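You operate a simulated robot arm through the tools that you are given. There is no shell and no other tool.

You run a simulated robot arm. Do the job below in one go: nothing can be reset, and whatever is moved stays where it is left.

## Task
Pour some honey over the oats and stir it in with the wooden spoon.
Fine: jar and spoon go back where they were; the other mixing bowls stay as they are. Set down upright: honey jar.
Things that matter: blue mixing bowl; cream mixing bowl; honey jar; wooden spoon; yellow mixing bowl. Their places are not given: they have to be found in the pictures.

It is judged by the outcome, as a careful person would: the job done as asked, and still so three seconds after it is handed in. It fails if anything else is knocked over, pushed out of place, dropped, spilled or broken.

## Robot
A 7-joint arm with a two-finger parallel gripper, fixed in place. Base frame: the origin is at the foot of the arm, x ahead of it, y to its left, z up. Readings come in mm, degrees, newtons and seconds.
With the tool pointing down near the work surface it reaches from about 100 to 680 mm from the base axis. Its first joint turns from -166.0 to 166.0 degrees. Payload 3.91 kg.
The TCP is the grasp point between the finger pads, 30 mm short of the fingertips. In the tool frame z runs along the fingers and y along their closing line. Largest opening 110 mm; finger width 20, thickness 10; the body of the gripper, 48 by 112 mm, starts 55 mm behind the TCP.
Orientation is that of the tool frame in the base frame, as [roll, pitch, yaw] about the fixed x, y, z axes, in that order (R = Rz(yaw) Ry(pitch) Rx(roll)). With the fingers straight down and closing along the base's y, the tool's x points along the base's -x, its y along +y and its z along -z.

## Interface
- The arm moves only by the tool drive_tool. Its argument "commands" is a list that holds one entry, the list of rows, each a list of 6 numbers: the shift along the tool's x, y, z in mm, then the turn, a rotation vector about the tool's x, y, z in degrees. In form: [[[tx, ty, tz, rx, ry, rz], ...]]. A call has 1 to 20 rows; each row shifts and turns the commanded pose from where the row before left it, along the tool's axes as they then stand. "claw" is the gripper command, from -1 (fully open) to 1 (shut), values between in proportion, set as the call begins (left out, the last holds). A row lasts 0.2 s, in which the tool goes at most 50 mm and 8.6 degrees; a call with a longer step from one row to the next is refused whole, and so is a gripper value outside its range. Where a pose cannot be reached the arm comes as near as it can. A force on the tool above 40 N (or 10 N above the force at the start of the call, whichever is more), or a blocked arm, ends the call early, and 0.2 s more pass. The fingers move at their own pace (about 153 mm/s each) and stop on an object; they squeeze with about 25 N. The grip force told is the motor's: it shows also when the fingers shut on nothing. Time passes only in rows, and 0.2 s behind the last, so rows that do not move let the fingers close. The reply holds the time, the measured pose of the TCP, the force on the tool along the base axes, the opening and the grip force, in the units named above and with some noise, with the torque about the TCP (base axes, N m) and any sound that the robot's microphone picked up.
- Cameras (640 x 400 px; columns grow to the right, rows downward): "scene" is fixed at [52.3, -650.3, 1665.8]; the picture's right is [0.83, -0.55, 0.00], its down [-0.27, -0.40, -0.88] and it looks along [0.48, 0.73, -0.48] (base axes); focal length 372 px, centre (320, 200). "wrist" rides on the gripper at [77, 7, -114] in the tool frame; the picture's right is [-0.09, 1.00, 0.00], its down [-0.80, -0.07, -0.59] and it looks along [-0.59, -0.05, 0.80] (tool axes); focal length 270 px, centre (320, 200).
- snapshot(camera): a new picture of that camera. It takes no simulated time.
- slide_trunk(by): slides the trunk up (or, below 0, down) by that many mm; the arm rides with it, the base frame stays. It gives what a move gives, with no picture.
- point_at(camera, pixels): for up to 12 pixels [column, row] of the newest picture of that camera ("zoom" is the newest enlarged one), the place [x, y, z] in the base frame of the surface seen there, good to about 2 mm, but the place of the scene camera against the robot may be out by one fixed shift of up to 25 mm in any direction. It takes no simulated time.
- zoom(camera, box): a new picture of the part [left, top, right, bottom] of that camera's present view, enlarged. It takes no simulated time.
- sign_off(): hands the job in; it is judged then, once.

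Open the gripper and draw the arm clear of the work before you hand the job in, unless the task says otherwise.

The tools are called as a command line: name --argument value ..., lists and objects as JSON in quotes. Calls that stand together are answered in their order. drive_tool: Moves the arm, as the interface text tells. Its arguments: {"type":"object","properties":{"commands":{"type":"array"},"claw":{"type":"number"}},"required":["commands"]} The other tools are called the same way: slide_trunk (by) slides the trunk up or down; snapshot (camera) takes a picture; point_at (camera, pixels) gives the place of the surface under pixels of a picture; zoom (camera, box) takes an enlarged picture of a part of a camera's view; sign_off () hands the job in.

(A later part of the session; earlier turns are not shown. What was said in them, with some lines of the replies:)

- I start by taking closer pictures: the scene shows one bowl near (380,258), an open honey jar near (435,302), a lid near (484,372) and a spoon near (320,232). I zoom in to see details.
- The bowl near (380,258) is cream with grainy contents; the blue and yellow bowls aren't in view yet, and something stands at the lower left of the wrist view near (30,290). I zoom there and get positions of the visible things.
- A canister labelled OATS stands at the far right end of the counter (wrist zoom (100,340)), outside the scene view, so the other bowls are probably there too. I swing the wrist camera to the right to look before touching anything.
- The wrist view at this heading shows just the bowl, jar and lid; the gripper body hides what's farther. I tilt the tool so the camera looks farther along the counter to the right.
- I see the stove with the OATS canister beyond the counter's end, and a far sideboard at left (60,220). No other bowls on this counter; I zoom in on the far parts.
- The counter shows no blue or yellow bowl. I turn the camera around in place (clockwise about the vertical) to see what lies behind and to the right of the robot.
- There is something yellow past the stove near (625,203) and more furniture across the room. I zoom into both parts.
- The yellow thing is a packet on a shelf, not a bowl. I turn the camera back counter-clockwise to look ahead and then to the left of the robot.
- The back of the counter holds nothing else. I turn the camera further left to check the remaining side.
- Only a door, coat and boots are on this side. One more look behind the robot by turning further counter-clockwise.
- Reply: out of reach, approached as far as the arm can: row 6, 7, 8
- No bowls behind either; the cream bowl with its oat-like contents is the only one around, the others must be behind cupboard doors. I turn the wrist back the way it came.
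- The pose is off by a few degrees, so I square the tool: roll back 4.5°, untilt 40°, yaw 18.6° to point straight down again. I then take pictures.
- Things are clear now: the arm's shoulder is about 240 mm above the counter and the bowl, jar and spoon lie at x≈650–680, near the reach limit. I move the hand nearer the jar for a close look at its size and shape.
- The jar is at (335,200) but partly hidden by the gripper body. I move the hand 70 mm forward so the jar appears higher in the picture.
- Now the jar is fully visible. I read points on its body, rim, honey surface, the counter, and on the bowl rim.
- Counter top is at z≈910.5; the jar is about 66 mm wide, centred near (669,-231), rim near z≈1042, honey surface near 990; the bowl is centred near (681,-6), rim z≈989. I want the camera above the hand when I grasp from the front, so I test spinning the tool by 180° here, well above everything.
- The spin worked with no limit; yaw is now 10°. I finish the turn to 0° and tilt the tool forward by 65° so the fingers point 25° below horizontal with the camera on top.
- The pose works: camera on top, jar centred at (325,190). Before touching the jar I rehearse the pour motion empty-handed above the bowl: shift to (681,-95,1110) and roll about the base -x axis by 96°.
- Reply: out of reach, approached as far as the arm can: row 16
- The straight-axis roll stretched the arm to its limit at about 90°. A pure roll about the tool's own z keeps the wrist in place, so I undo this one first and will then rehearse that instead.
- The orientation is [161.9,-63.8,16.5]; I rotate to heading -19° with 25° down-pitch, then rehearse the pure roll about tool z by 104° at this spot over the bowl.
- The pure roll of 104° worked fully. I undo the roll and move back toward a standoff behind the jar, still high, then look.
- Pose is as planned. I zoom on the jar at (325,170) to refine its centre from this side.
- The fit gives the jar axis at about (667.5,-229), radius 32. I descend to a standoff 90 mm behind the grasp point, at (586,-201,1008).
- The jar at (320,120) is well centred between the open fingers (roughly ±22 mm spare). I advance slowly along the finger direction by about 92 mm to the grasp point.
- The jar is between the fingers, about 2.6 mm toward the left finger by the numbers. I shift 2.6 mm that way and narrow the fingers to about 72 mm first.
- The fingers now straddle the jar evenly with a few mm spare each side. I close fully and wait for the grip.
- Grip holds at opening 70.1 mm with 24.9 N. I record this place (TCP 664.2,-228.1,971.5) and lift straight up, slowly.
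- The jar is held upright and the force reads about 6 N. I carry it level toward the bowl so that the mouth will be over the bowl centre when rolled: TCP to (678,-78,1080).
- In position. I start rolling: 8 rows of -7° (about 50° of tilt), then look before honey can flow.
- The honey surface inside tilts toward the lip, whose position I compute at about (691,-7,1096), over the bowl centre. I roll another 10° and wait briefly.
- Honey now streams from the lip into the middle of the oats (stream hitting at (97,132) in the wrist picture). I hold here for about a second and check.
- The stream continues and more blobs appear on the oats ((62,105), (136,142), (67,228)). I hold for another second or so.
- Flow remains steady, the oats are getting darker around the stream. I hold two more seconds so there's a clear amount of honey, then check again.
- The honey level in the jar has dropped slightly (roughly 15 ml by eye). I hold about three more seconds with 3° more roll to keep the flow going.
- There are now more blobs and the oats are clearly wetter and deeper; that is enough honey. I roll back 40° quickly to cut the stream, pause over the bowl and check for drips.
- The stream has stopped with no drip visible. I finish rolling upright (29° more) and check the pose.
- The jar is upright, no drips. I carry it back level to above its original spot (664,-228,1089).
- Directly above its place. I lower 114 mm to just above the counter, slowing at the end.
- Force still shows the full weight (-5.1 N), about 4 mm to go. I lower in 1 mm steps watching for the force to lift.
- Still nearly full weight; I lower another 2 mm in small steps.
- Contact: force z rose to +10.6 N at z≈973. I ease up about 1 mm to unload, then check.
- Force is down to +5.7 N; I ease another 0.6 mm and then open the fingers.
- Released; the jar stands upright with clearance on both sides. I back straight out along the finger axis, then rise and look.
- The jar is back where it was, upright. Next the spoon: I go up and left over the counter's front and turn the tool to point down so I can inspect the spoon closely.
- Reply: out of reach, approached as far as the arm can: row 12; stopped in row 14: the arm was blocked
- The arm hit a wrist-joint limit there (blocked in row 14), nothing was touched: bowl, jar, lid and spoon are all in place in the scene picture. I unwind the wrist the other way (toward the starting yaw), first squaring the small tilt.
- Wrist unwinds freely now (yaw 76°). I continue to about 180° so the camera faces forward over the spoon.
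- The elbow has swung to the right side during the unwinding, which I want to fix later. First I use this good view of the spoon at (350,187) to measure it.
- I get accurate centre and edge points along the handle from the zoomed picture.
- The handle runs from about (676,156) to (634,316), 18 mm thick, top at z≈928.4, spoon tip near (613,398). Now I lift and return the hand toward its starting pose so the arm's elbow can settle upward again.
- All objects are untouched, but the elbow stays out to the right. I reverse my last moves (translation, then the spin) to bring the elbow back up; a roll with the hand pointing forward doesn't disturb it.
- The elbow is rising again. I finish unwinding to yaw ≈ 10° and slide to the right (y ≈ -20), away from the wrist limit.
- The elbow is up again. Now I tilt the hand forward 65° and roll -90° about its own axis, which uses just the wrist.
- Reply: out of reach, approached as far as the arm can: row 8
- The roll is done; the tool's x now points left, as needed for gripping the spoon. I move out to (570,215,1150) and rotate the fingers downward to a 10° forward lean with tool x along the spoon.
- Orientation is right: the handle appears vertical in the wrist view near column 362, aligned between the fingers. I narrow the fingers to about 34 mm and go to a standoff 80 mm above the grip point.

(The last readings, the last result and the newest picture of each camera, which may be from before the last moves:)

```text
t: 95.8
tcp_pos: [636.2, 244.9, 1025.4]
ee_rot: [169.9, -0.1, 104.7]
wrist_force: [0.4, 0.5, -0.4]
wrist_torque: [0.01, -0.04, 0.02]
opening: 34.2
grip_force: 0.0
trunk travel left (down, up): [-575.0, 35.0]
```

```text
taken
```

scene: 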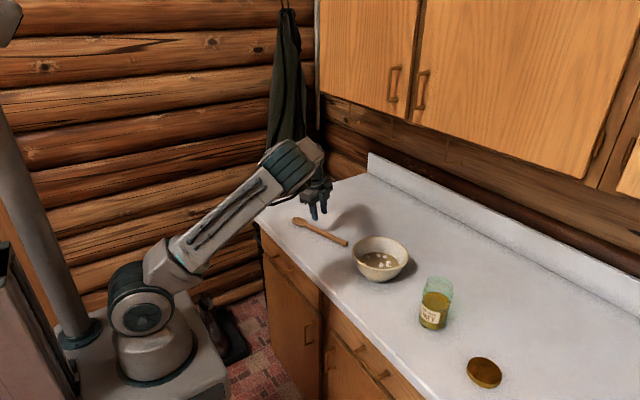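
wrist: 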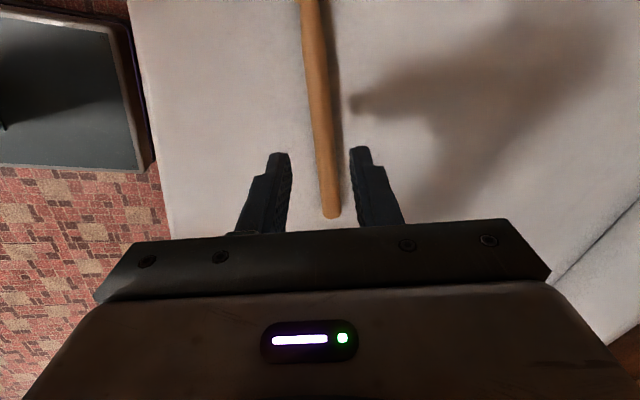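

Fingers straddle the handle line. I verify the handle position from this closer view before descending.

point_at --camera "wrist" --pixels '[[309, 20], [314, 60], [318, 100], [323, 140], [327, 180], [330, 210], [312, 100], [327, 100], [200, 120], [260, 60]]'

zoom --camera "wrist" --box '[220, 0, 420, 230]'

```text
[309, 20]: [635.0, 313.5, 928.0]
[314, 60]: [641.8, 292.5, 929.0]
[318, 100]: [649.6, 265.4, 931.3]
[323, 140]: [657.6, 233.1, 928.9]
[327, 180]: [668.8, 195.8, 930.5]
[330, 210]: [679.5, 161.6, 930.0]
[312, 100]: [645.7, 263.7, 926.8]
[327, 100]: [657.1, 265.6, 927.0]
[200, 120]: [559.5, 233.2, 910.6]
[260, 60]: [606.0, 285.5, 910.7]
```

```text
1.74 times, centred on (320, 115) of wrist
```

zoom: 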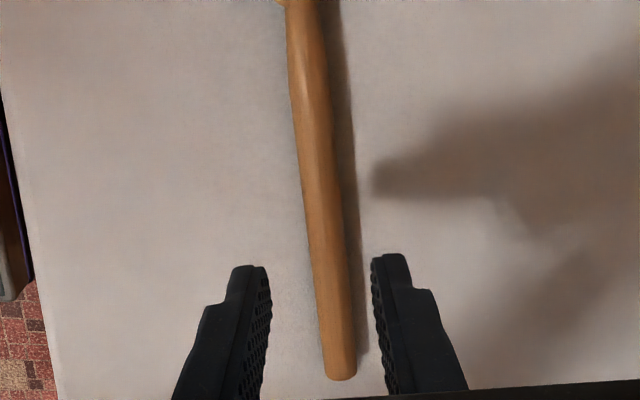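

The handle axis at y≈248 is at x≈653.5, centre z≈920, so I'm aligned. I descend 68 mm along the finger axis and check.

drive_tool --commands '[[[-0.3, -0.2, 18, 0, 0, 0], [-0.3, -0.2, 18, 0, 0, 0], [-0.3, -0.2, 16, 0, 0, 0], [-0.3, -0.2, 10, 0, 0, 0], [-0.2, -0.2, 6, 0, 0, 0], [0, 0, 0, 0, 0, 0]]]'

snapshot --camera "wrist"

zoom --camera "scene" --box '[270, 170, 390, 260]'

```text
t: 97.2
tcp_pos: [648.3, 246.8, 957.2]
ee_rot: [169.8, -0.1, 104.6]
wrist_force: [-1.0, -0.1, -0.9]
wrist_torque: [0.0, 0.03, 0.0]
opening: 33.9
grip_force: 0.1
trunk travel left (down, up): [-575.0, 35.0]
```

```text
taken
```

wrist: 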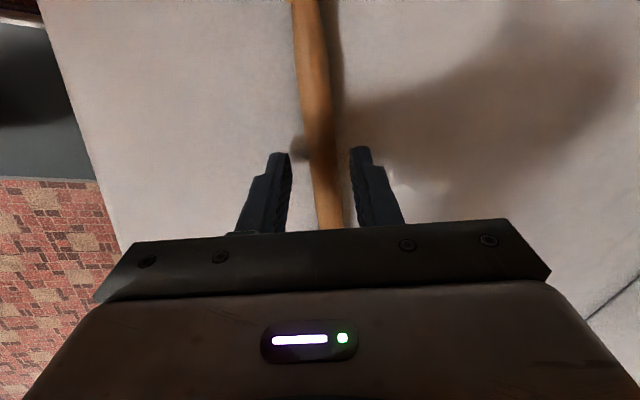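

```text
4.44 times, centred on (330, 215) of scene
```

zoom: 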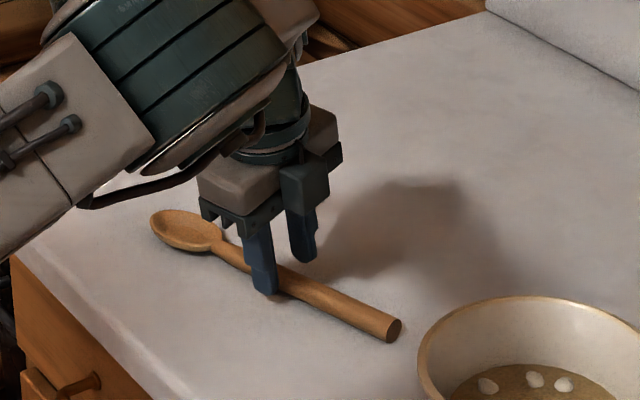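

The handle lies between the fingers with the gap still even. I descend the last 10.5 mm slowly, watching the force.

drive_tool --commands '[[[0, 0, 3, 0, 0, 0], [0, 0, 3, 0, 0, 0], [0, 0, 2, 0, 0, 0], [0, 0, 1.5, 0, 0, 0], [0, 0, 1, 0, 0, 0], [0, 0, 0, 0, 0, 0]]]'

snapshot --camera "wrist"

zoom --camera "scene" --box '[290, 200, 370, 260]'

```text
t: 98.6
tcp_pos: [648.6, 246.9, 946.3]
ee_rot: [169.8, -0.1, 104.6]
wrist_force: [0.0, 0.0, -0.2]
wrist_torque: [0.02, 0.01, 0.0]
opening: 33.8
grip_force: 0.0
trunk travel left (down, up): [-575.0, 35.0]
```

```text
taken
```

wrist: 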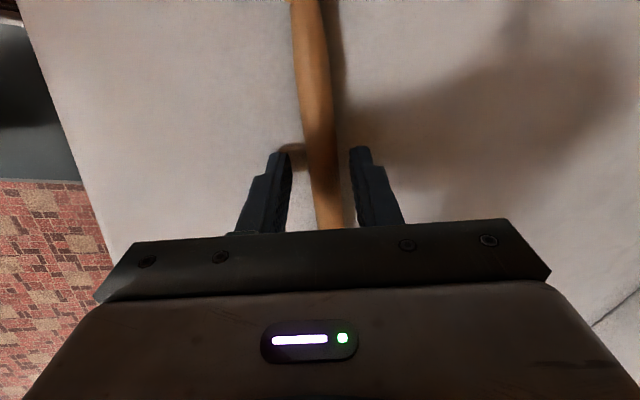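

```text
6.67 times, centred on (330, 230) of scene
```

zoom: 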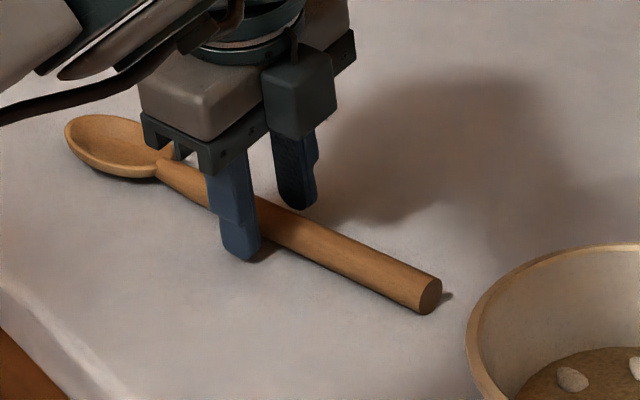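

Fingers are on both sides of the handle with tips just above the counter, force ~0. I close on the handle.

drive_tool --commands '[[[0, 0, 0, 0, 0, 0], [0, 0, 0, 0, 0, 0], [0, 0, 0, 0, 0, 0]]]' --claw 1

snapshot --camera "wrist"

zoom --camera "scene" --box '[290, 200, 370, 260]'

```text
t: 99.4
tcp_pos: [650.2, 247.1, 946.5]
ee_rot: [169.8, -0.2, 104.7]
wrist_force: [1.0, 0.2, 1.5]
wrist_torque: [-0.17, -0.07, 0.1]
opening: 18.5
grip_force: 25.4
trunk travel left (down, up): [-575.0, 35.0]
```

```text
taken
```

wrist: 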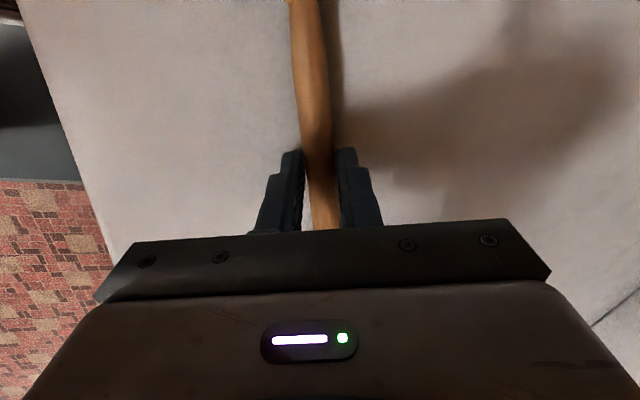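

```text
6.67 times, centred on (330, 230) of scene
```

zoom: 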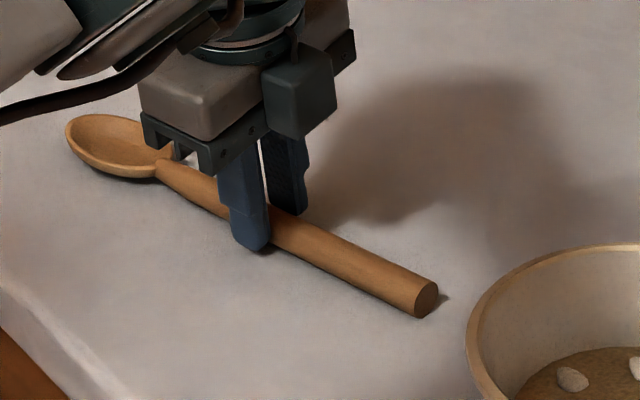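

The spoon is gripped (opening 18.5 mm, 25 N) without moving it noticeably. I record this place and lift straight up 60 mm, gently.

drive_tool --commands '[[[0, 0.9, -4.9, 0, 0, 0], [0, 1.4, -7.9, 0, 0, 0], [0, 1.7, -9.8, 0, 0, 0], [0, 2.6, -14.8, 0, 0, 0], [0, 3.5, -19.7, 0, 0, 0], [0, 0, 0, 0, 0, 0]]]'

snapshot --camera "wrist"

zoom --camera "scene" --box '[260, 170, 400, 270]'

```text
t: 100.8
tcp_pos: [647.8, 246.6, 1004.9]
ee_rot: [169.8, -0.2, 104.7]
wrist_force: [0.3, 0.6, -0.2]
wrist_torque: [-0.01, 0.0, 0.01]
opening: 18.5
grip_force: 24.7
trunk travel left (down, up): [-575.0, 35.0]
```

```text
taken
```

wrist: 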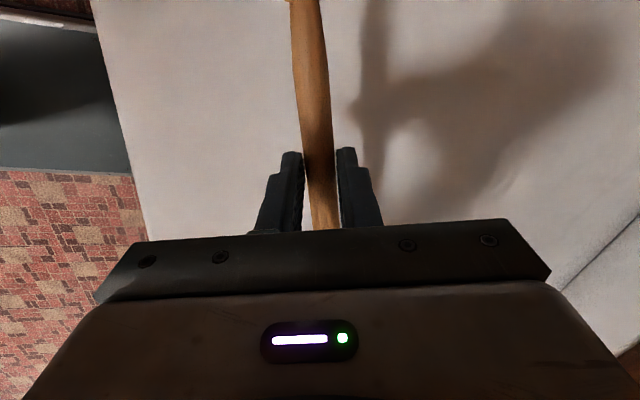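

```text
4.00 times, centred on (330, 220) of scene
```

zoom: 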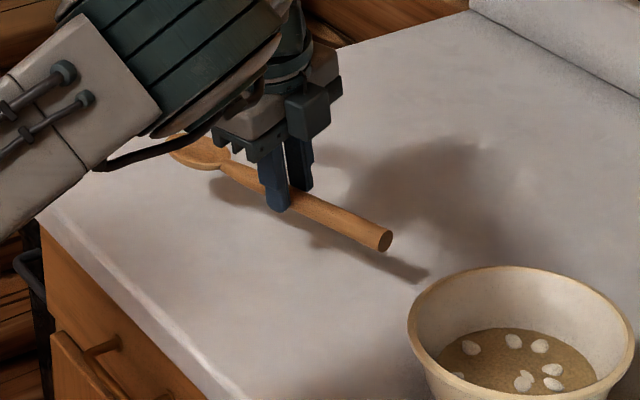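

The spoon is held level and clear. I raise and bring it in to (600,150,1170), then tilt the hand from pointing down to pointing forward (spoon still level, pointing left).

drive_tool --commands '[[[-13.6, -6.9, -29.1, 0, 0, 0], [-13.6, -6.9, -29.1, 0, 0, 0], [-13.6, -6.9, -29.1, 0, 0, 0], [-13.6, -6.9, -29.1, 0, 0, 0], [-13.6, -6.9, -29.1, 0, 0, 0], [-13.6, -6.9, -29.1, 0, 0, 0], [0, 0, 0, -7.86, 0, 0], [0, 0, 0, -7.86, 0, 0], [0, 0, 0, -7.86, 0, 0], [0, 0, 0, -7.86, 0, 0], [0, 0, 0, -7.86, 0, 0], [0, 0, 0, -7.86, 0, 0], [0, 0, 0, -7.86, 0, 0], [0, 0, 0, 0, 0, 0]]]'

snapshot --camera "scene"

snapshot --camera "wrist"

```text
t: 103.8
tcp_pos: [600.3, 149.1, 1169.5]
ee_rot: [114.9, -0.1, 104.8]
wrist_force: [-0.8, -1.0, -0.5]
wrist_torque: [-0.05, 0.02, 0.01]
opening: 18.8
grip_force: 24.8
trunk travel left (down, up): [-575.0, 35.0]
```

```text
taken
```

scene: 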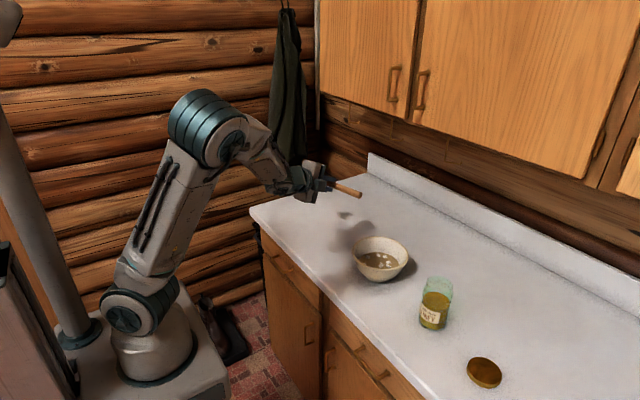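

```text
taken
```

wrist: 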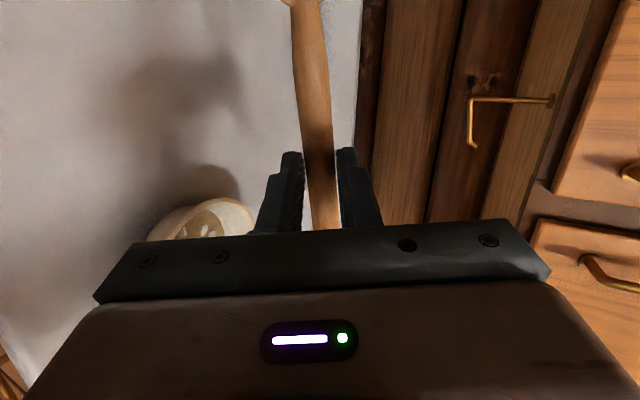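

Good posture, spoon firmly held. I roll -90° about the hand axis to swing the spoon's bowl downward.

drive_tool --commands '[[[0, 0, 0, 0, 0, -8.2], [0, 0, 0, 0, 0, -8.2], [0, 0, 0, 0, 0, -8.2], [0, 0, 0, 0, 0, -8.2], [0, 0, 0, 0, 0, -8.2], [0, 0, 0, 0, 0, -8.2], [0, 0, 0, 0, 0, -8.2], [0, 0, 0, 0, 0, -8.2], [0, 0, 0, 0, 0, -8.2], [0, 0, 0, 0, 0, -8.2], [0, 0, 0, 0, 0, -8], [0, 0, 0, 0, 0, 0]]]'

snapshot --camera "scene"

snapshot --camera "wrist"

```text
t: 106.4
tcp_pos: [601.3, 149.5, 1168.7]
ee_rot: [180.0, 65.2, -165.4]
wrist_force: [0.5, 0.2, -0.3]
wrist_torque: [0.0, 0.02, -0.01]
opening: 18.5
grip_force: 24.7
trunk travel left (down, up): [-575.0, 35.0]
```

```text
taken
```

scene: 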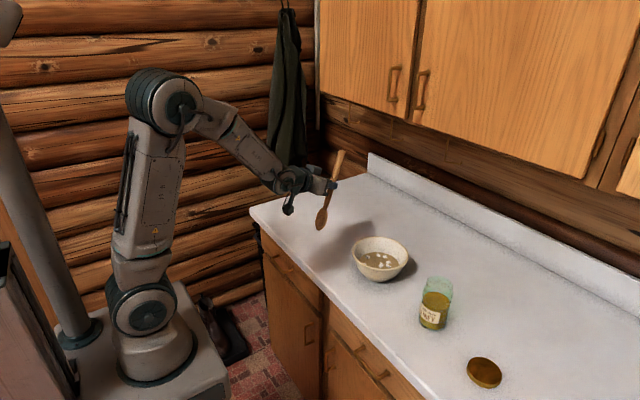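

```text
taken
```

wrist: 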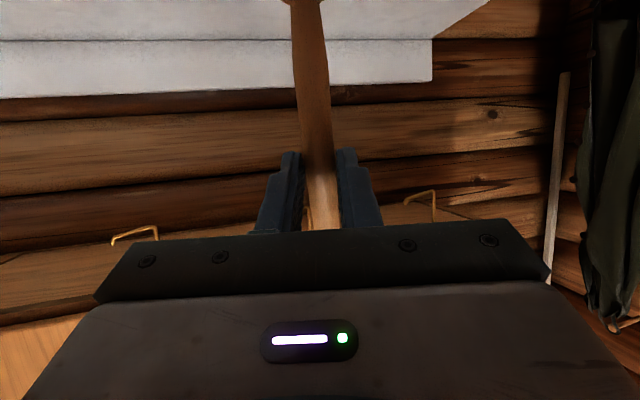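

The spoon now hangs with its bowl downward. I zoom the scene to measure the spoon tip and the bowl with the same camera.

zoom --camera "scene" --box '[270, 140, 430, 290]'

point_at --camera "scene" --pixels '[[321, 222], [320, 229], [323, 215], [327, 200], [337, 172], [342, 153], [380, 240], [352, 252], [407, 258], [379, 277], [381, 262]]'

```text
2.67 times, centred on (350, 215) of scene
```

zoom: 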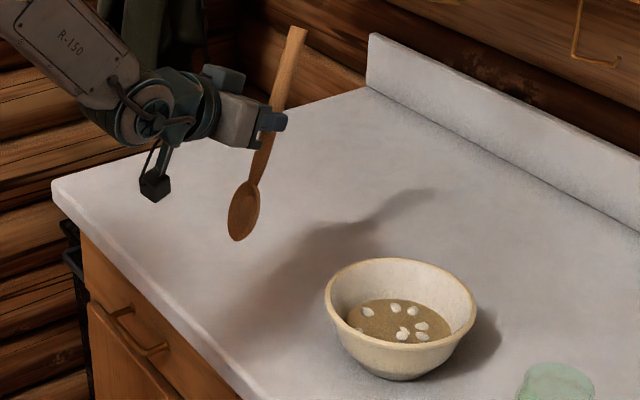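

```text
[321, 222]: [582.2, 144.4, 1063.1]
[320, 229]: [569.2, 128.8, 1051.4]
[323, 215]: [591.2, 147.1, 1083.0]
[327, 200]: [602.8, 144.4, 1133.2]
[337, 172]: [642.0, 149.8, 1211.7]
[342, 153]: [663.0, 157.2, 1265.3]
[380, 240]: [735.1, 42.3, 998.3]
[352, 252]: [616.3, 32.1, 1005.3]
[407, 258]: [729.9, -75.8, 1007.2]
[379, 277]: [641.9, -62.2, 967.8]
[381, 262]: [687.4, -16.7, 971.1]
```

Using tool geometry, the spoon tip is about 143 mm below the grip; expected tip ≈ (568,140,1028). I move so the tip is above the bowl centre: TCP to about (714,3,1171).

drive_tool --commands '[[[-6.5, -34.1, 13.0, 0, 0, 0], [-6.5, -34.1, 13.0, 0, 0, 0], [-6.5, -34.1, 13.0, 0, 0, 0], [-6.5, -34.1, 13.0, 0, 0, 0], [-6.5, -34.1, 13.0, 0, 0, 0], [0, 0, 0, 0, 0, 0]]]'

snapshot --camera "scene"

zoom --camera "scene" --box '[310, 160, 470, 290]'

snapshot --camera "wrist"

```text
t: 107.8
tcp_pos: [714.4, 2.7, 1170.2]
ee_rot: [179.6, 65.2, -165.6]
wrist_force: [-0.5, -0.2, 0.1]
wrist_torque: [0.01, 0.01, -0.02]
opening: 18.8
grip_force: 24.8
trunk travel left (down, up): [-575.0, 35.0]
```

```text
taken
```

scene: 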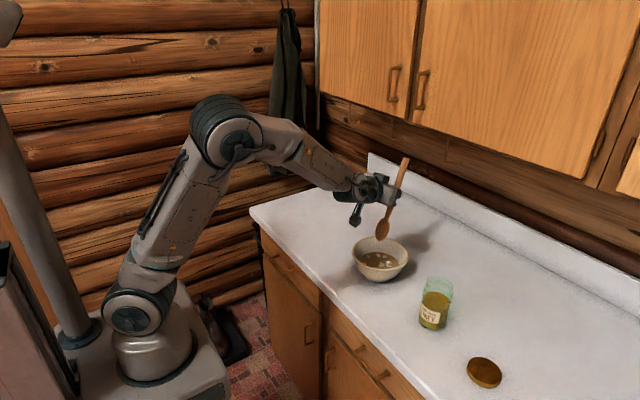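

```text
3.08 times, centred on (390, 225) of scene
```

zoom: 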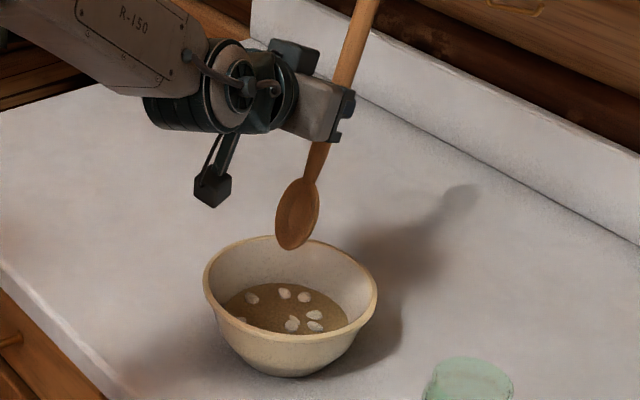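

```text
taken
```

wrist: 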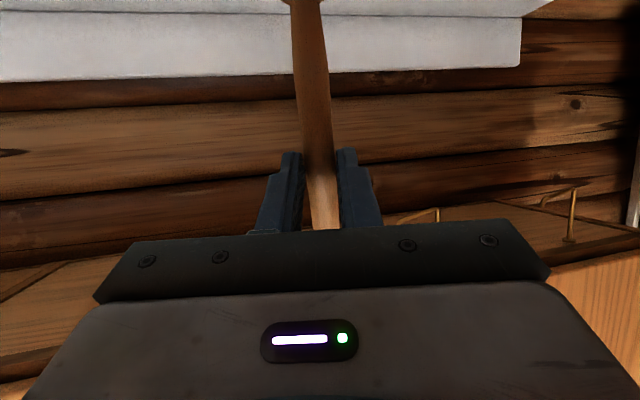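

The spoon hangs over the bowl. I compare tip and bowl rim with the same camera to be sure about the alignment.

point_at --camera "zoom" --pixels '[[293, 243], [295, 225], [206, 288], [375, 297], [300, 238], [340, 249], [222, 255], [275, 340], [240, 320], [340, 335], [290, 310], [265, 300]]'

```text
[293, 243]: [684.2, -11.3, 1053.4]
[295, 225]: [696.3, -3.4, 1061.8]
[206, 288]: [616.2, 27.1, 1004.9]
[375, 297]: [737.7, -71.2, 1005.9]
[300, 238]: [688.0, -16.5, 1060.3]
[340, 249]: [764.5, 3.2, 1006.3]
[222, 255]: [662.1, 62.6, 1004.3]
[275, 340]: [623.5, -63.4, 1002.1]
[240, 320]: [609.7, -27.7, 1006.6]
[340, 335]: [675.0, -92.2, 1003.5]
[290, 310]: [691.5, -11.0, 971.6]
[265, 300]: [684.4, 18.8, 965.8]
```

Tip and bowl centre agree within ~4 mm in the same camera; oats surface is near z≈952 and the tip near 1028. I lower the spoon 88 mm into the oats, slowly at the end.

drive_tool --commands '[[[13.6, 0, 6.3, 0, 0, 0], [13.6, 0, 6.3, 0, 0, 0], [13.6, 0, 6.3, 0, 0, 0], [13.6, 0, 6.3, 0, 0, 0], [4.5, 0, 2.1, 0, 0, 0], [4.5, 0, 2.1, 0, 0, 0], [4.5, 0, 2.1, 0, 0, 0], [4.5, 0, 2.1, 0, 0, 0], [4.5, 0, 2.1, 0, 0, 0], [3, 0, 1.4, 0, 0, 0], [0, 0, 0, 0, 0, 0]]]'

zoom --camera "scene" --box '[310, 160, 470, 290]'

```text
t: 110.2
tcp_pos: [713.4, 3.4, 1082.8]
ee_rot: [179.7, 65.2, -165.6]
wrist_force: [-0.1, -0.8, 0.0]
wrist_torque: [0.03, 0.03, 0.01]
opening: 18.8
grip_force: 24.9
trunk travel left (down, up): [-575.0, 35.0]
```

```text
3.08 times, centred on (390, 225) of scene
```

zoom: 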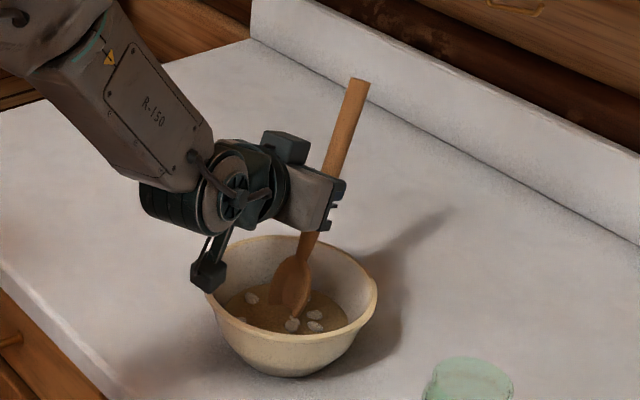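

No resistance yet; the tip is about at z≈942, inside the oats. I lower 8 mm more in small steps, watching for bottom contact.

drive_tool --commands '[[[1.8, 0, 0.84, 0, 0, 0], [1.8, 0, 0.84, 0, 0, 0], [1.8, 0, 0.84, 0, 0, 0], [1.8, 0, 0.84, 0, 0, 0], [0, 0, 0, 0, 0, 0]]]'

zoom --camera "scene" --box '[340, 210, 430, 290]'

```text
t: 111.4
tcp_pos: [715.2, 2.7, 1074.8]
ee_rot: [179.7, 65.2, -165.6]
wrist_force: [-0.7, 0.2, -0.3]
wrist_torque: [0.0, -0.01, 0.0]
opening: 18.8
grip_force: 25.1
trunk travel left (down, up): [-575.0, 35.0]
```

```text
5.00 times, centred on (385, 250) of scene
```

zoom: 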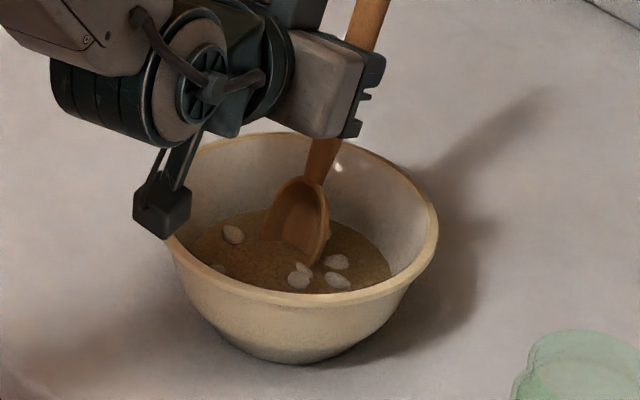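

The spoon is in the oats with no contact force. I stir one gentle circle of 18 mm radius and check that the grip holds and the bowl doesn't move.

drive_tool --commands '[[[-3.77, 0, 8.17, 0, 0, 0], [-3.77, 0, 8.17, 0, 0, 0], [1.01, 9, -2.19, 0, 0, 0], [2.76, 6.59, -5.98, 0, 0, 0], [3.77, 2.41, -8.17, 0, 0, 0], [3.77, -2.41, -8.17, 0, 0, 0], [2.76, -6.59, -5.98, 0, 0, 0], [1.01, -9, -2.19, 0, 0, 0], [-1.01, -9, 2.19, 0, 0, 0], [-2.76, -6.59, 5.98, 0, 0, 0], [-3.77, -2.41, 8.17, 0, 0, 0], [-3.77, 2.41, 8.17, 0, 0, 0], [-2.76, 6.59, 5.98, 0, 0, 0], [-1.01, 9, 2.19, 0, 0, 0]]]'

zoom --camera "scene" --box '[340, 210, 430, 290]'

snapshot --camera "scene"

```text
t: 114.4
tcp_pos: [731.6, 7.6, 1074.9]
ee_rot: [179.6, 65.2, -165.6]
wrist_force: [-0.2, 0.0, -0.4]
wrist_torque: [-0.02, 0.05, -0.01]
opening: 18.8
grip_force: 25.2
trunk travel left (down, up): [-575.0, 35.0]
```

```text
5.00 times, centred on (385, 250) of scene
```

zoom: 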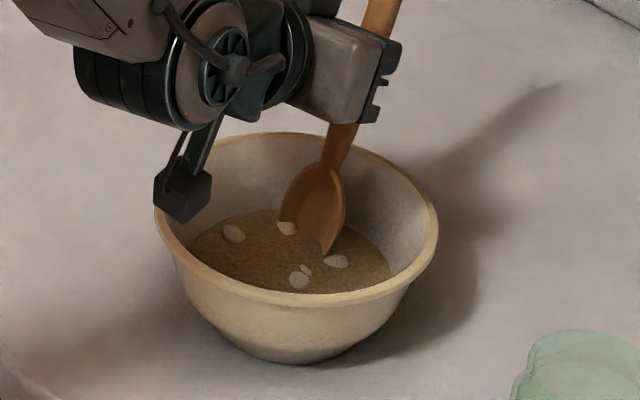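

```text
taken
```

scene: 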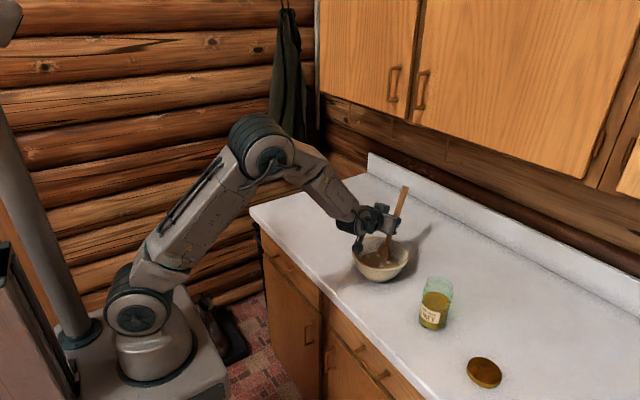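

The grip holds, the bowl hasn't moved, and some blobs are gone. I widen to a 27 mm circle to catch the outer ones.

drive_tool --commands '[[[-3.77, 0, 8.17, 0, 0, 0], [0.68, 9.23, -1.48, 0, 0, 0], [1.97, 8.12, -4.26, 0, 0, 0], [3.01, 6.03, -6.52, 0, 0, 0], [3.69, 3.21, -8.0, 0, 0, 0], [3.93, 0, -8.51, 0, 0, 0], [3.69, -3.21, -8.0, 0, 0, 0], [3.01, -6.03, -6.52, 0, 0, 0], [1.97, -8.12, -4.26, 0, 0, 0], [0.68, -9.23, -1.48, 0, 0, 0], [-0.68, -9.23, 1.48, 0, 0, 0], [-1.97, -8.12, 4.26, 0, 0, 0], [-3.01, -6.03, 6.52, 0, 0, 0], [-3.69, -3.21, 8.0, 0, 0, 0], [-3.93, 0, 8.51, 0, 0, 0], [-3.69, 3.21, 8.0, 0, 0, 0], [-3.01, 6.03, 6.52, 0, 0, 0], [-1.97, 8.12, 4.26, 0, 0, 0], [-0.68, 9.23, 1.48, 0, 0, 0]]]'

zoom --camera "scene" --box '[340, 210, 430, 290]'

```text
t: 118.4
tcp_pos: [739.6, 8.7, 1075.4]
ee_rot: [179.7, 65.3, -165.6]
wrist_force: [0.9, 0.4, -0.1]
wrist_torque: [0.01, 0.01, 0.01]
opening: 18.6
grip_force: 24.9
trunk travel left (down, up): [-575.0, 35.0]
```

```text
5.00 times, centred on (385, 250) of scene
```

zoom: 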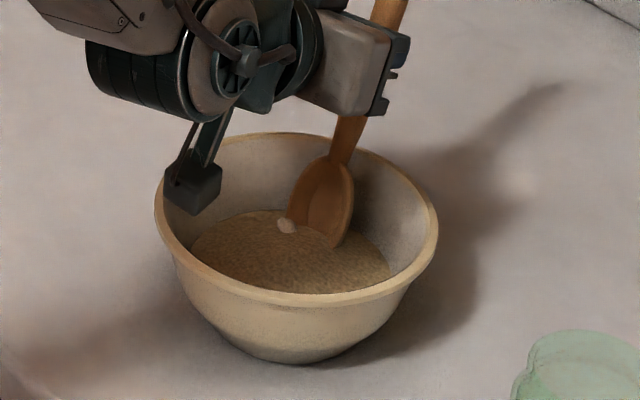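

Nearly all blobs are gone and the texture is mixing; one remains near (287,226). I stir inner circles at 18 mm and then 9 mm.

drive_tool --commands '[[[3.77, 0, -8.17, 0, 0, 0], [1.01, 9, -2.19, 0, 0, 0], [2.76, 6.59, -5.98, 0, 0, 0], [3.77, 2.41, -8.17, 0, 0, 0], [3.77, -2.41, -8.17, 0, 0, 0], [2.76, -6.59, -5.98, 0, 0, 0], [1.01, -9, -2.19, 0, 0, 0], [-1.01, -9, 2.19, 0, 0, 0], [-2.76, -6.59, 5.98, 0, 0, 0], [-3.77, -2.41, 8.17, 0, 0, 0], [-3.77, 2.41, 8.17, 0, 0, 0], [-2.76, 6.59, 5.98, 0, 0, 0], [-1.01, 9, 2.19, 0, 0, 0], [3.77, 0, -8.17, 0, 0, 0], [1.89, 7.79, -4.08, 0, 0, 0], [3.77, 0, -8.17, 0, 0, 0], [1.89, -7.79, -4.08, 0, 0, 0], [-1.89, -7.79, 4.08, 0, 0, 0], [-3.77, 0, 8.17, 0, 0, 0], [-1.89, 7.79, 4.08, 0, 0, 0]]]'

zoom --camera "scene" --box '[340, 210, 430, 290]'

```text
t: 122.6
tcp_pos: [722.3, 5.9, 1075.9]
ee_rot: [179.6, 65.2, -165.6]
wrist_force: [-0.1, -0.5, -0.4]
wrist_torque: [0.06, 0.01, -0.02]
opening: 18.9
grip_force: 25.0
trunk travel left (down, up): [-575.0, 35.0]
```

```text
5.00 times, centred on (385, 250) of scene
```

zoom: 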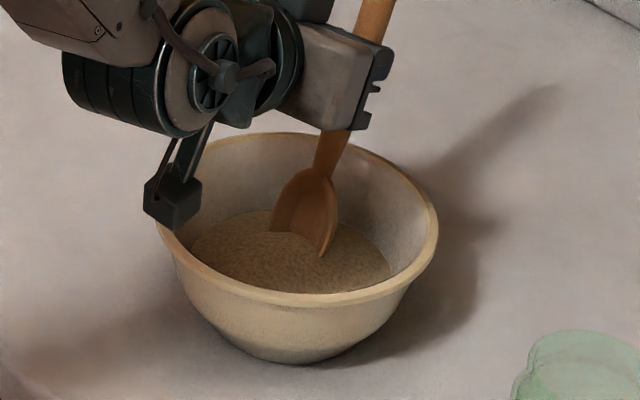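

No more blobs visible. I do one more full 27 mm circle to mix it thoroughly.

drive_tool --commands '[[[-3.77, 0, 8.17, 0, 0, 0], [-3.77, 0, 8.17, 0, 0, 0], [0.68, 9.23, -1.48, 0, 0, 0], [1.97, 8.12, -4.26, 0, 0, 0], [3.01, 6.03, -6.52, 0, 0, 0], [3.69, 3.21, -8.0, 0, 0, 0], [3.93, 0, -8.51, 0, 0, 0], [3.69, -3.21, -8.0, 0, 0, 0], [3.01, -6.03, -6.52, 0, 0, 0], [1.97, -8.12, -4.26, 0, 0, 0], [0.68, -9.23, -1.48, 0, 0, 0], [-0.68, -9.23, 1.48, 0, 0, 0], [-1.97, -8.12, 4.26, 0, 0, 0], [-3.01, -6.03, 6.52, 0, 0, 0], [-3.69, -3.21, 8.0, 0, 0, 0], [-3.93, 0, 8.51, 0, 0, 0], [-3.69, 3.21, 8.0, 0, 0, 0], [-3.01, 6.03, 6.52, 0, 0, 0], [-1.97, 8.12, 4.26, 0, 0, 0], [-0.68, 9.23, 1.48, 0, 0, 0]]]'

zoom --camera "scene" --box '[340, 210, 430, 290]'

```text
t: 126.8
tcp_pos: [741.7, 10.7, 1075.7]
ee_rot: [179.5, 65.3, -165.6]
wrist_force: [-1.1, -0.1, 0.0]
wrist_torque: [0.0, 0.0, -0.01]
opening: 18.8
grip_force: 25.0
trunk travel left (down, up): [-575.0, 35.0]
```

```text
5.00 times, centred on (385, 250) of scene
```

zoom: 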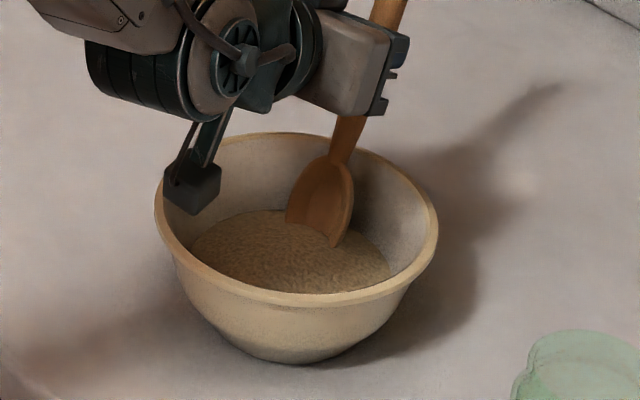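

Evenly mixed now. I return the spoon to the bowl's centre and lift it straight out, pausing above the bowl for any drips.

drive_tool --commands '[[[3.77, 0, -8.17, 0, 0, 0], [3.77, 0, -8.17, 0, 0, 0], [3.77, 0, -8.17, 0, 0, 0], [-9.1, 0, -4.2, 0, 0, 0], [-9.1, 0, -4.2, 0, 0, 0], [-9.1, 0, -4.2, 0, 0, 0], [-9.1, 0, -4.2, 0, 0, 0], [0, 0, 0, 0, 0, 0], [0, 0, 0, 0, 0, 0], [-9.1, 0, -4.2, 0, 0, 0], [-9.1, 0, -4.2, 0, 0, 0], [-13.6, 0, -6.3, 0, 0, 0], [-13.6, 0, -6.3, 0, 0, 0], [-9.1, 0, -4.2, 0, 0, 0], [0, 0, 0, 0, 0, 0], [0, 0, 0, 0, 0, 0], [0, 0, 0, 0, 0, 0]]]'

snapshot --camera "scene"

zoom --camera "scene" --box '[330, 170, 450, 290]'

```text
t: 130.4
tcp_pos: [714.2, 2.1, 1174.6]
ee_rot: [179.7, 65.1, -165.5]
wrist_force: [-0.1, -0.2, -1.1]
wrist_torque: [0.0, 0.04, 0.02]
opening: 18.5
grip_force: 24.9
trunk travel left (down, up): [-575.0, 35.0]
```

```text
taken
```

scene: 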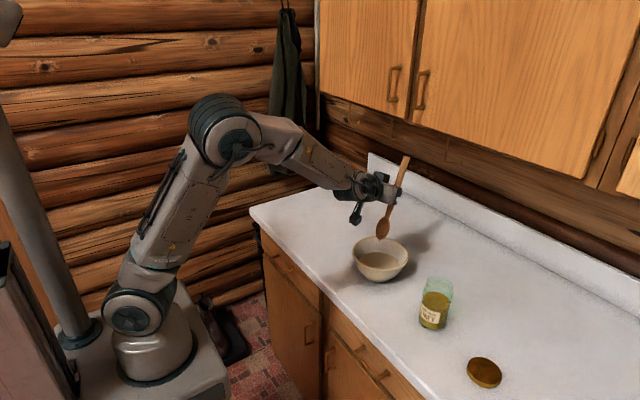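

```text
3.33 times, centred on (390, 230) of scene
```

zoom: 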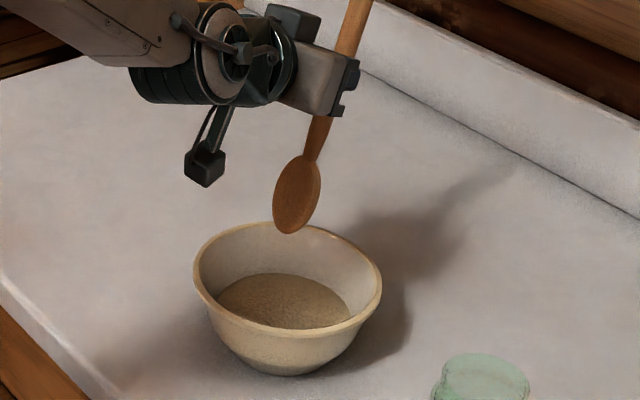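

The oats look uniform with no blobs, and nothing drips from the spoon. I carry the spoon back left to (601,149,1170), wait a moment first, then roll it level again.

drive_tool --commands '[[[0, 0, 0, 0, 0, 0], [0, 0, 0, 0, 0, 0], [6.5, 34.1, -13.0, 0, 0, 0], [6.5, 34.1, -13.0, 0, 0, 0], [6.5, 34.1, -13.0, 0, 0, 0], [6.5, 34.1, -13.0, 0, 0, 0], [6.5, 34.1, -13.0, 0, 0, 0], [0, 0, 0, 0, 0, 8.2], [0, 0, 0, 0, 0, 8.2], [0, 0, 0, 0, 0, 8.2], [0, 0, 0, 0, 0, 8.2], [0, 0, 0, 0, 0, 8.2], [0, 0, 0, 0, 0, 8.2], [0, 0, 0, 0, 0, 8.2], [0, 0, 0, 0, 0, 8.2], [0, 0, 0, 0, 0, 8.2], [0, 0, 0, 0, 0, 8.2], [0, 0, 0, 0, 0, 8], [0, 0, 0, 0, 0, 0]]]'

snapshot --camera "scene"

```text
t: 134.4
tcp_pos: [600.5, 149.1, 1173.7]
ee_rot: [114.8, -0.2, 104.6]
wrist_force: [0.4, -0.7, -0.6]
wrist_torque: [-0.03, 0.02, -0.01]
opening: 18.7
grip_force: 25.1
trunk travel left (down, up): [-575.0, 35.0]
```

```text
taken
```

scene: 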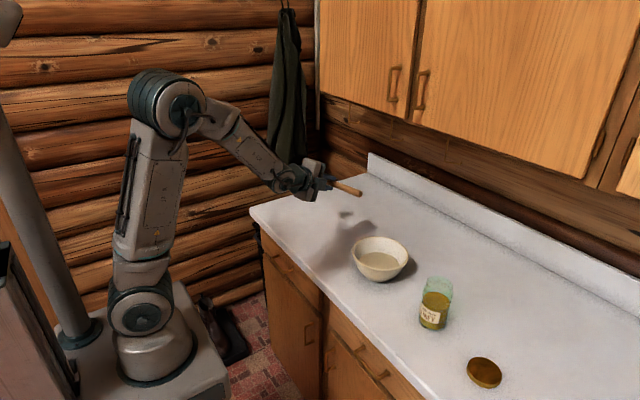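

The spoon is level and pointing left again. I tilt the hand back to pointing down (10° lean) as at the pick.

drive_tool --commands '[[[0, 0, 0, 7.86, 0, 0], [0, 0, 0, 7.86, 0, 0], [0, 0, 0, 7.86, 0, 0], [0, 0, 0, 7.86, 0, 0], [0, 0, 0, 7.86, 0, 0], [0, 0, 0, 7.86, 0, 0], [0, 0, 0, 7.86, 0, 0], [0, 0, 0, 0, 0, 0]]]'

snapshot --camera "wrist"

snapshot --camera "scene"

```text
t: 136.2
tcp_pos: [602.4, 148.1, 1167.2]
ee_rot: [170.0, -0.1, 104.6]
wrist_force: [-0.4, 0.4, -0.7]
wrist_torque: [0.0, -0.02, 0.0]
opening: 18.5
grip_force: 26.0
out of reach, approached as far as the arm can: row 3
trunk travel left (down, up): [-575.0, 35.0]
```

```text
taken
```

wrist: 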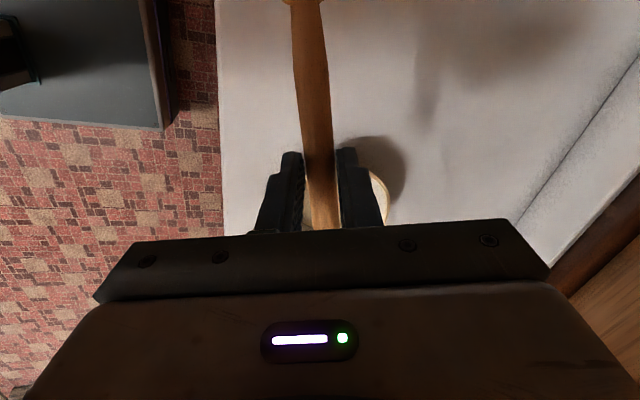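

```text
taken
```

scene: 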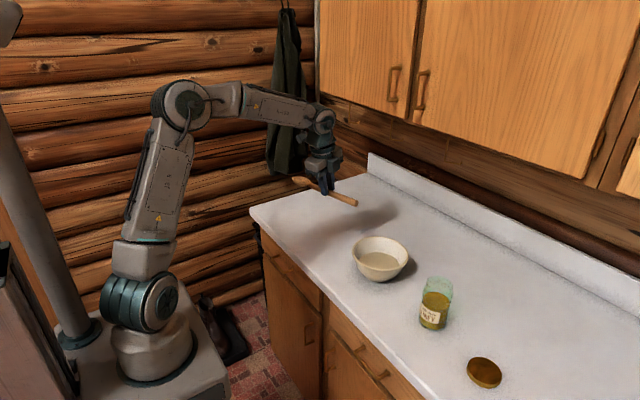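

Orientation matches the pick, and the elbow is nicely up. I move to just above the spoon's original place at (649,247,1005).

drive_tool --commands '[[[13.95, 6.9, 28.7, 0, 0, 0], [13.95, 6.9, 28.7, 0, 0, 0], [13.95, 6.9, 28.7, 0, 0, 0], [13.95, 6.9, 28.7, 0, 0, 0], [13.95, 6.9, 28.7, 0, 0, 0], [13.95, 6.9, 28.7, 0, 0, 0], [0, 0, 0, 0, 0, 0], [0, 0, 0, 0, 0, 0]]]'

zoom --camera "scene" --box '[260, 170, 400, 270]'

```text
t: 138.0
tcp_pos: [650.1, 248.2, 1005.0]
ee_rot: [169.9, -0.1, 104.6]
wrist_force: [0.9, 0.3, -0.5]
wrist_torque: [-0.01, -0.01, 0.01]
opening: 18.8
grip_force: 25.1
trunk travel left (down, up): [-575.0, 35.0]
```

```text
4.00 times, centred on (330, 220) of scene
```

zoom: 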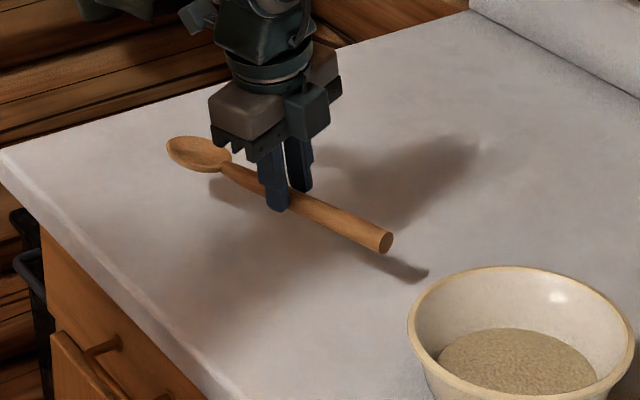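

The spoon's pose matches the one right after lifting. I lower 54 mm, slowing down near the counter.

drive_tool --commands '[[[0, -2.6, 14.8, 0, 0, 0], [0, -2.6, 14.8, 0, 0, 0], [0, -1.7, 9.8, 0, 0, 0], [0, -1.4, 7.9, 0, 0, 0], [0, -0.9, 4.9, 0, 0, 0], [0, 0, 0, 0, 0, 0], [0, 0, 0, 0, 0, 0]]]'

```text
t: 139.6
tcp_pos: [650.8, 248.7, 952.8]
ee_rot: [169.9, -0.2, 104.5]
wrist_force: [-0.4, 0.2, 0.2]
wrist_torque: [-0.03, -0.02, 0.01]
opening: 18.7
grip_force: 25.3
trunk travel left (down, up): [-575.0, 35.0]
```

No contact yet at z≈952.8. I lower in 1 mm steps toward 947.

drive_tool --commands '[[[-0.3, -0.4, 1.0, 0, 0, 0], [-0.3, -0.4, 1.0, 0, 0, 0], [-0.3, -0.4, 1.0, 0, 0, 0], [-0.3, -0.3, 1.0, 0, 0, 0], [0, -0.17, 1.0, 0, 0, 0], [0, 0, 0, 0, 0, 0]]]'

zoom --camera "scene" --box '[290, 200, 370, 260]'

```text
t: 141.0
tcp_pos: [649.8, 247.8, 949.0]
ee_rot: [169.7, 0.0, 104.7]
wrist_force: [0.9, 2.3, 9.6]
wrist_torque: [0.35, 0.04, -0.08]
opening: 18.6
grip_force: 25.0
trunk travel left (down, up): [-575.0, 35.0]
```

```text
6.67 times, centred on (330, 230) of scene
```

zoom: 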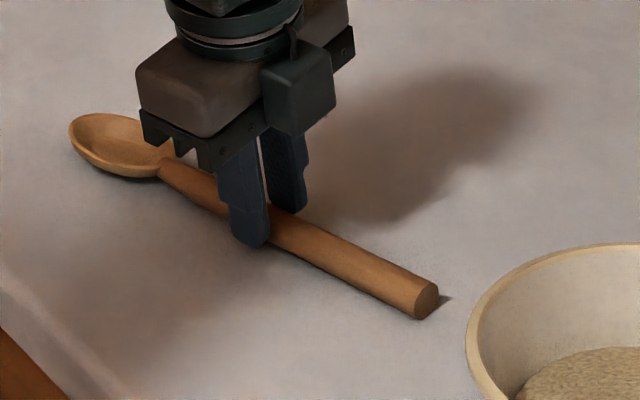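

Contact: +9.6 N at z≈949, spoon lying on the counter in its old place. I ease up half a millimetre and open to 34 mm.

drive_tool --commands '[[[0, 0.1, -0.6, 0, 0, 0], [0, 0, 0, 0, 0, 0]]]'

drive_tool --commands '[[[0, 0, 0, 0, 0, 0], [0, 0, 0, 0, 0, 0], [0, 0, 0, 0, 0, 0]]]' --claw 0.38

zoom --camera "scene" --box '[290, 200, 370, 260]'

snapshot --camera "wrist"

```text
t: 141.6
tcp_pos: [649.1, 247.1, 948.2]
ee_rot: [169.8, -0.1, 104.6]
wrist_force: [2.7, 3.3, 9.3]
wrist_torque: [0.19, -0.14, -0.06]
opening: 18.8
grip_force: 25.0
trunk travel left (down, up): [-575.0, 35.0]
```

```text
t: 142.4
tcp_pos: [649.0, 246.1, 948.2]
ee_rot: [169.8, -0.1, 104.6]
wrist_force: [-0.3, 0.1, 0.0]
wrist_torque: [-0.04, 0.01, 0.0]
opening: 34.0
grip_force: 0.0
trunk travel left (down, up): [-575.0, 35.0]
```

```text
6.67 times, centred on (330, 230) of scene
```

zoom: 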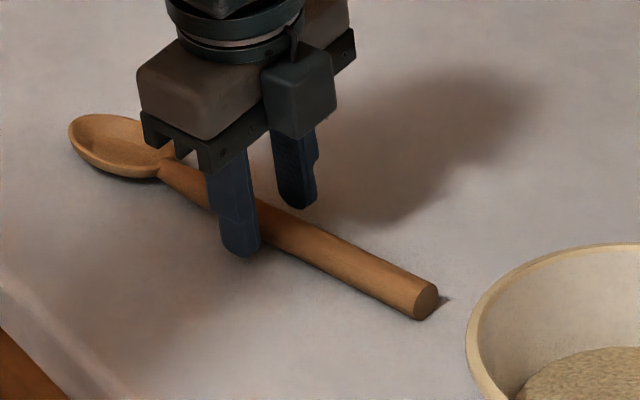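

```text
taken
```

wrist: 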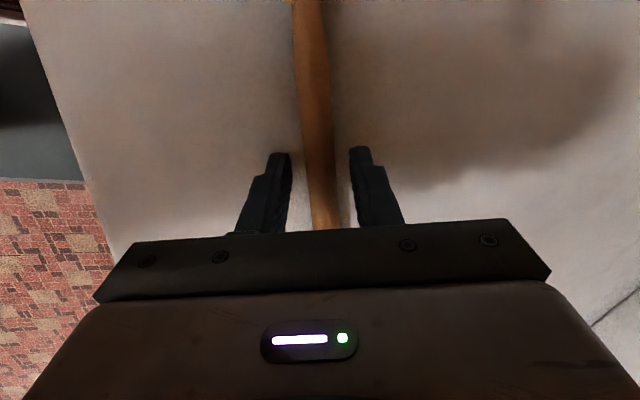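

The spoon is free, lying within about 3 mm of its original spot. I back off straight along the fingers, then rise and withdraw clear of the counter.

drive_tool --commands '[[[0, 0, -10, 0, 0, 0], [0, 0, -15, 0, 0, 0], [0, 0, -25, 0, 0, 0], [0, 0, -35, 0, 0, 0], [0, 0, -40, 0, 0, 0], [0, -30, -30, 0, 0, 0], [0, -30, -30, 0, 0, 0], [0, -30, -25, 0, 0, 0], [0, 0, 0, 0, 0, 0]]]'

snapshot --camera "scene"

zoom --camera "scene" --box '[280, 200, 520, 400]'

```text
t: 144.4
tcp_pos: [528.2, 214.2, 1137.4]
ee_rot: [169.9, -0.1, 104.5]
wrist_force: [0.1, -0.6, 0.2]
wrist_torque: [-0.02, -0.03, 0.02]
opening: 33.9
grip_force: 0.1
trunk travel left (down, up): [-575.0, 35.0]
```

```text
taken
```

scene: 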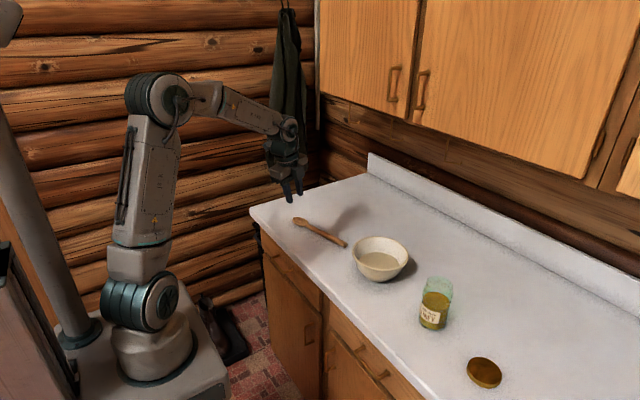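

```text
2.00 times, centred on (400, 300) of scene
```

zoom: 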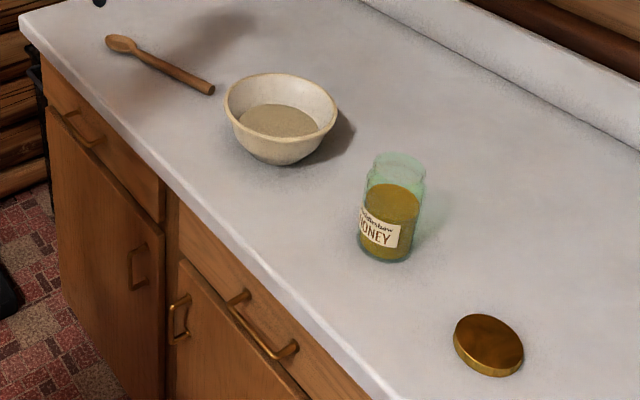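

Everything stands in its place: spoon, bowl, jar upright, lid. I open the gripper fully, draw the arm further back, and take a last close look at the bowl.

drive_tool --commands '[[[-20, -20, -30, 0, 0, 0], [-20, -20, -30, 0, 0, 0], [-20, -10, -30, 0, 0, 0], [0, 0, 0, 0, 0, 0], [0, 0, 0, 0, 0, 0]]]' --claw -1

snapshot --camera "scene"

zoom --camera "scene" --box '[340, 215, 430, 290]'

zoom --camera "scene" --box '[400, 260, 480, 340]'

```text
t: 145.6
tcp_pos: [478.3, 140.7, 1219.1]
ee_rot: [169.8, -0.2, 104.7]
wrist_force: [-0.1, 0.0, 0.0]
wrist_torque: [0.01, -0.01, -0.01]
opening: 109.9
grip_force: 0.0
trunk travel left (down, up): [-575.0, 35.0]
```

```text
taken
```

scene: 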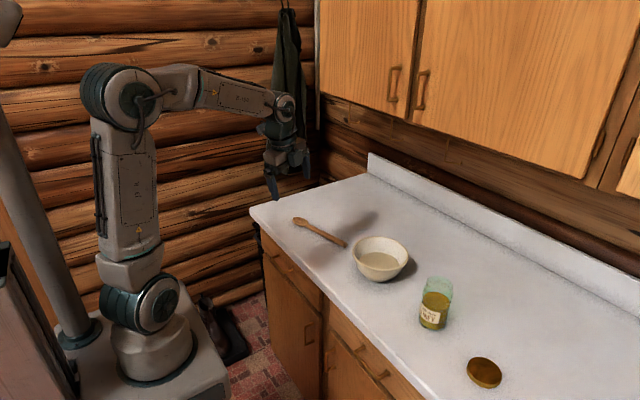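

```text
5.33 times, centred on (385, 252) of scene
```

zoom: 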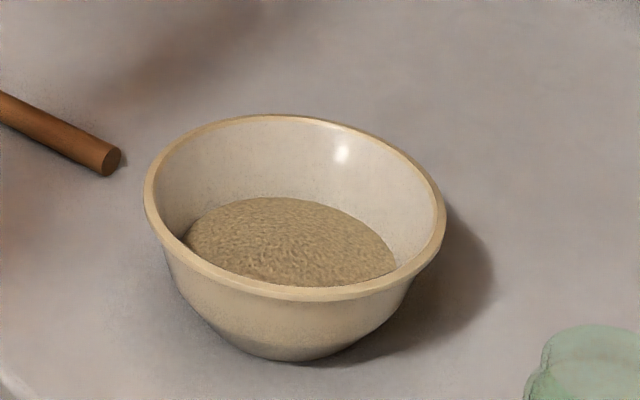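

```text
5.00 times, centred on (440, 300) of scene
```

zoom: 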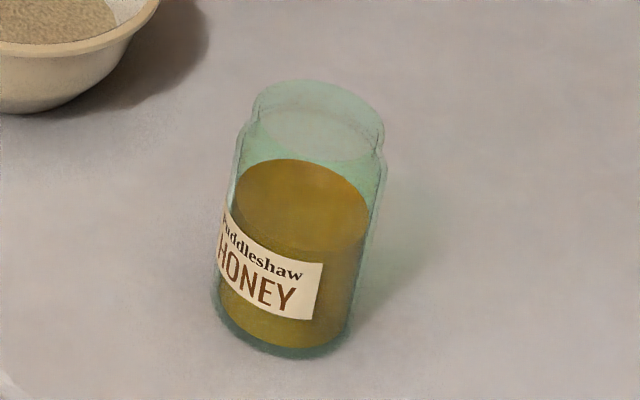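

The oats at (380,262) are evenly mixed with honey and the counter is clean. The jar stands upright at (435,305) with its level lowered, and the spoon is back at (320,232). The gripper is open and the arm is clear, so I hand the job in.

sign_off

```text
The job is handed in.
```

I poured some honey over the oats in the cream bowl and stirred it in with the wooden spoon until no lumps were left. The job is handed in.

- **Honey:** I estimated the first part of the pour at about 15 ml by eye. I let it run about three seconds longer, so the total is more than that but wasn't measured.
- **Jar and spoon:** Both are back where they were. The jar is upright, and the spoon lies within about 3 mm of its old spot.
- **Spills:** I saw no honey or oats on the counter, and the bowl and the jar lid didn't move.
- **Other bowls:** I didn't see the blue or yellow mixing bowls anywhere on the counter or around the robot, so they weren't touched. They may be in the cupboards, which I didn't open.
- **Which bowl:** The cream bowl was the only one in view. I took its contents to be the oats from how they looked and from the "OATS" canister on the counter.
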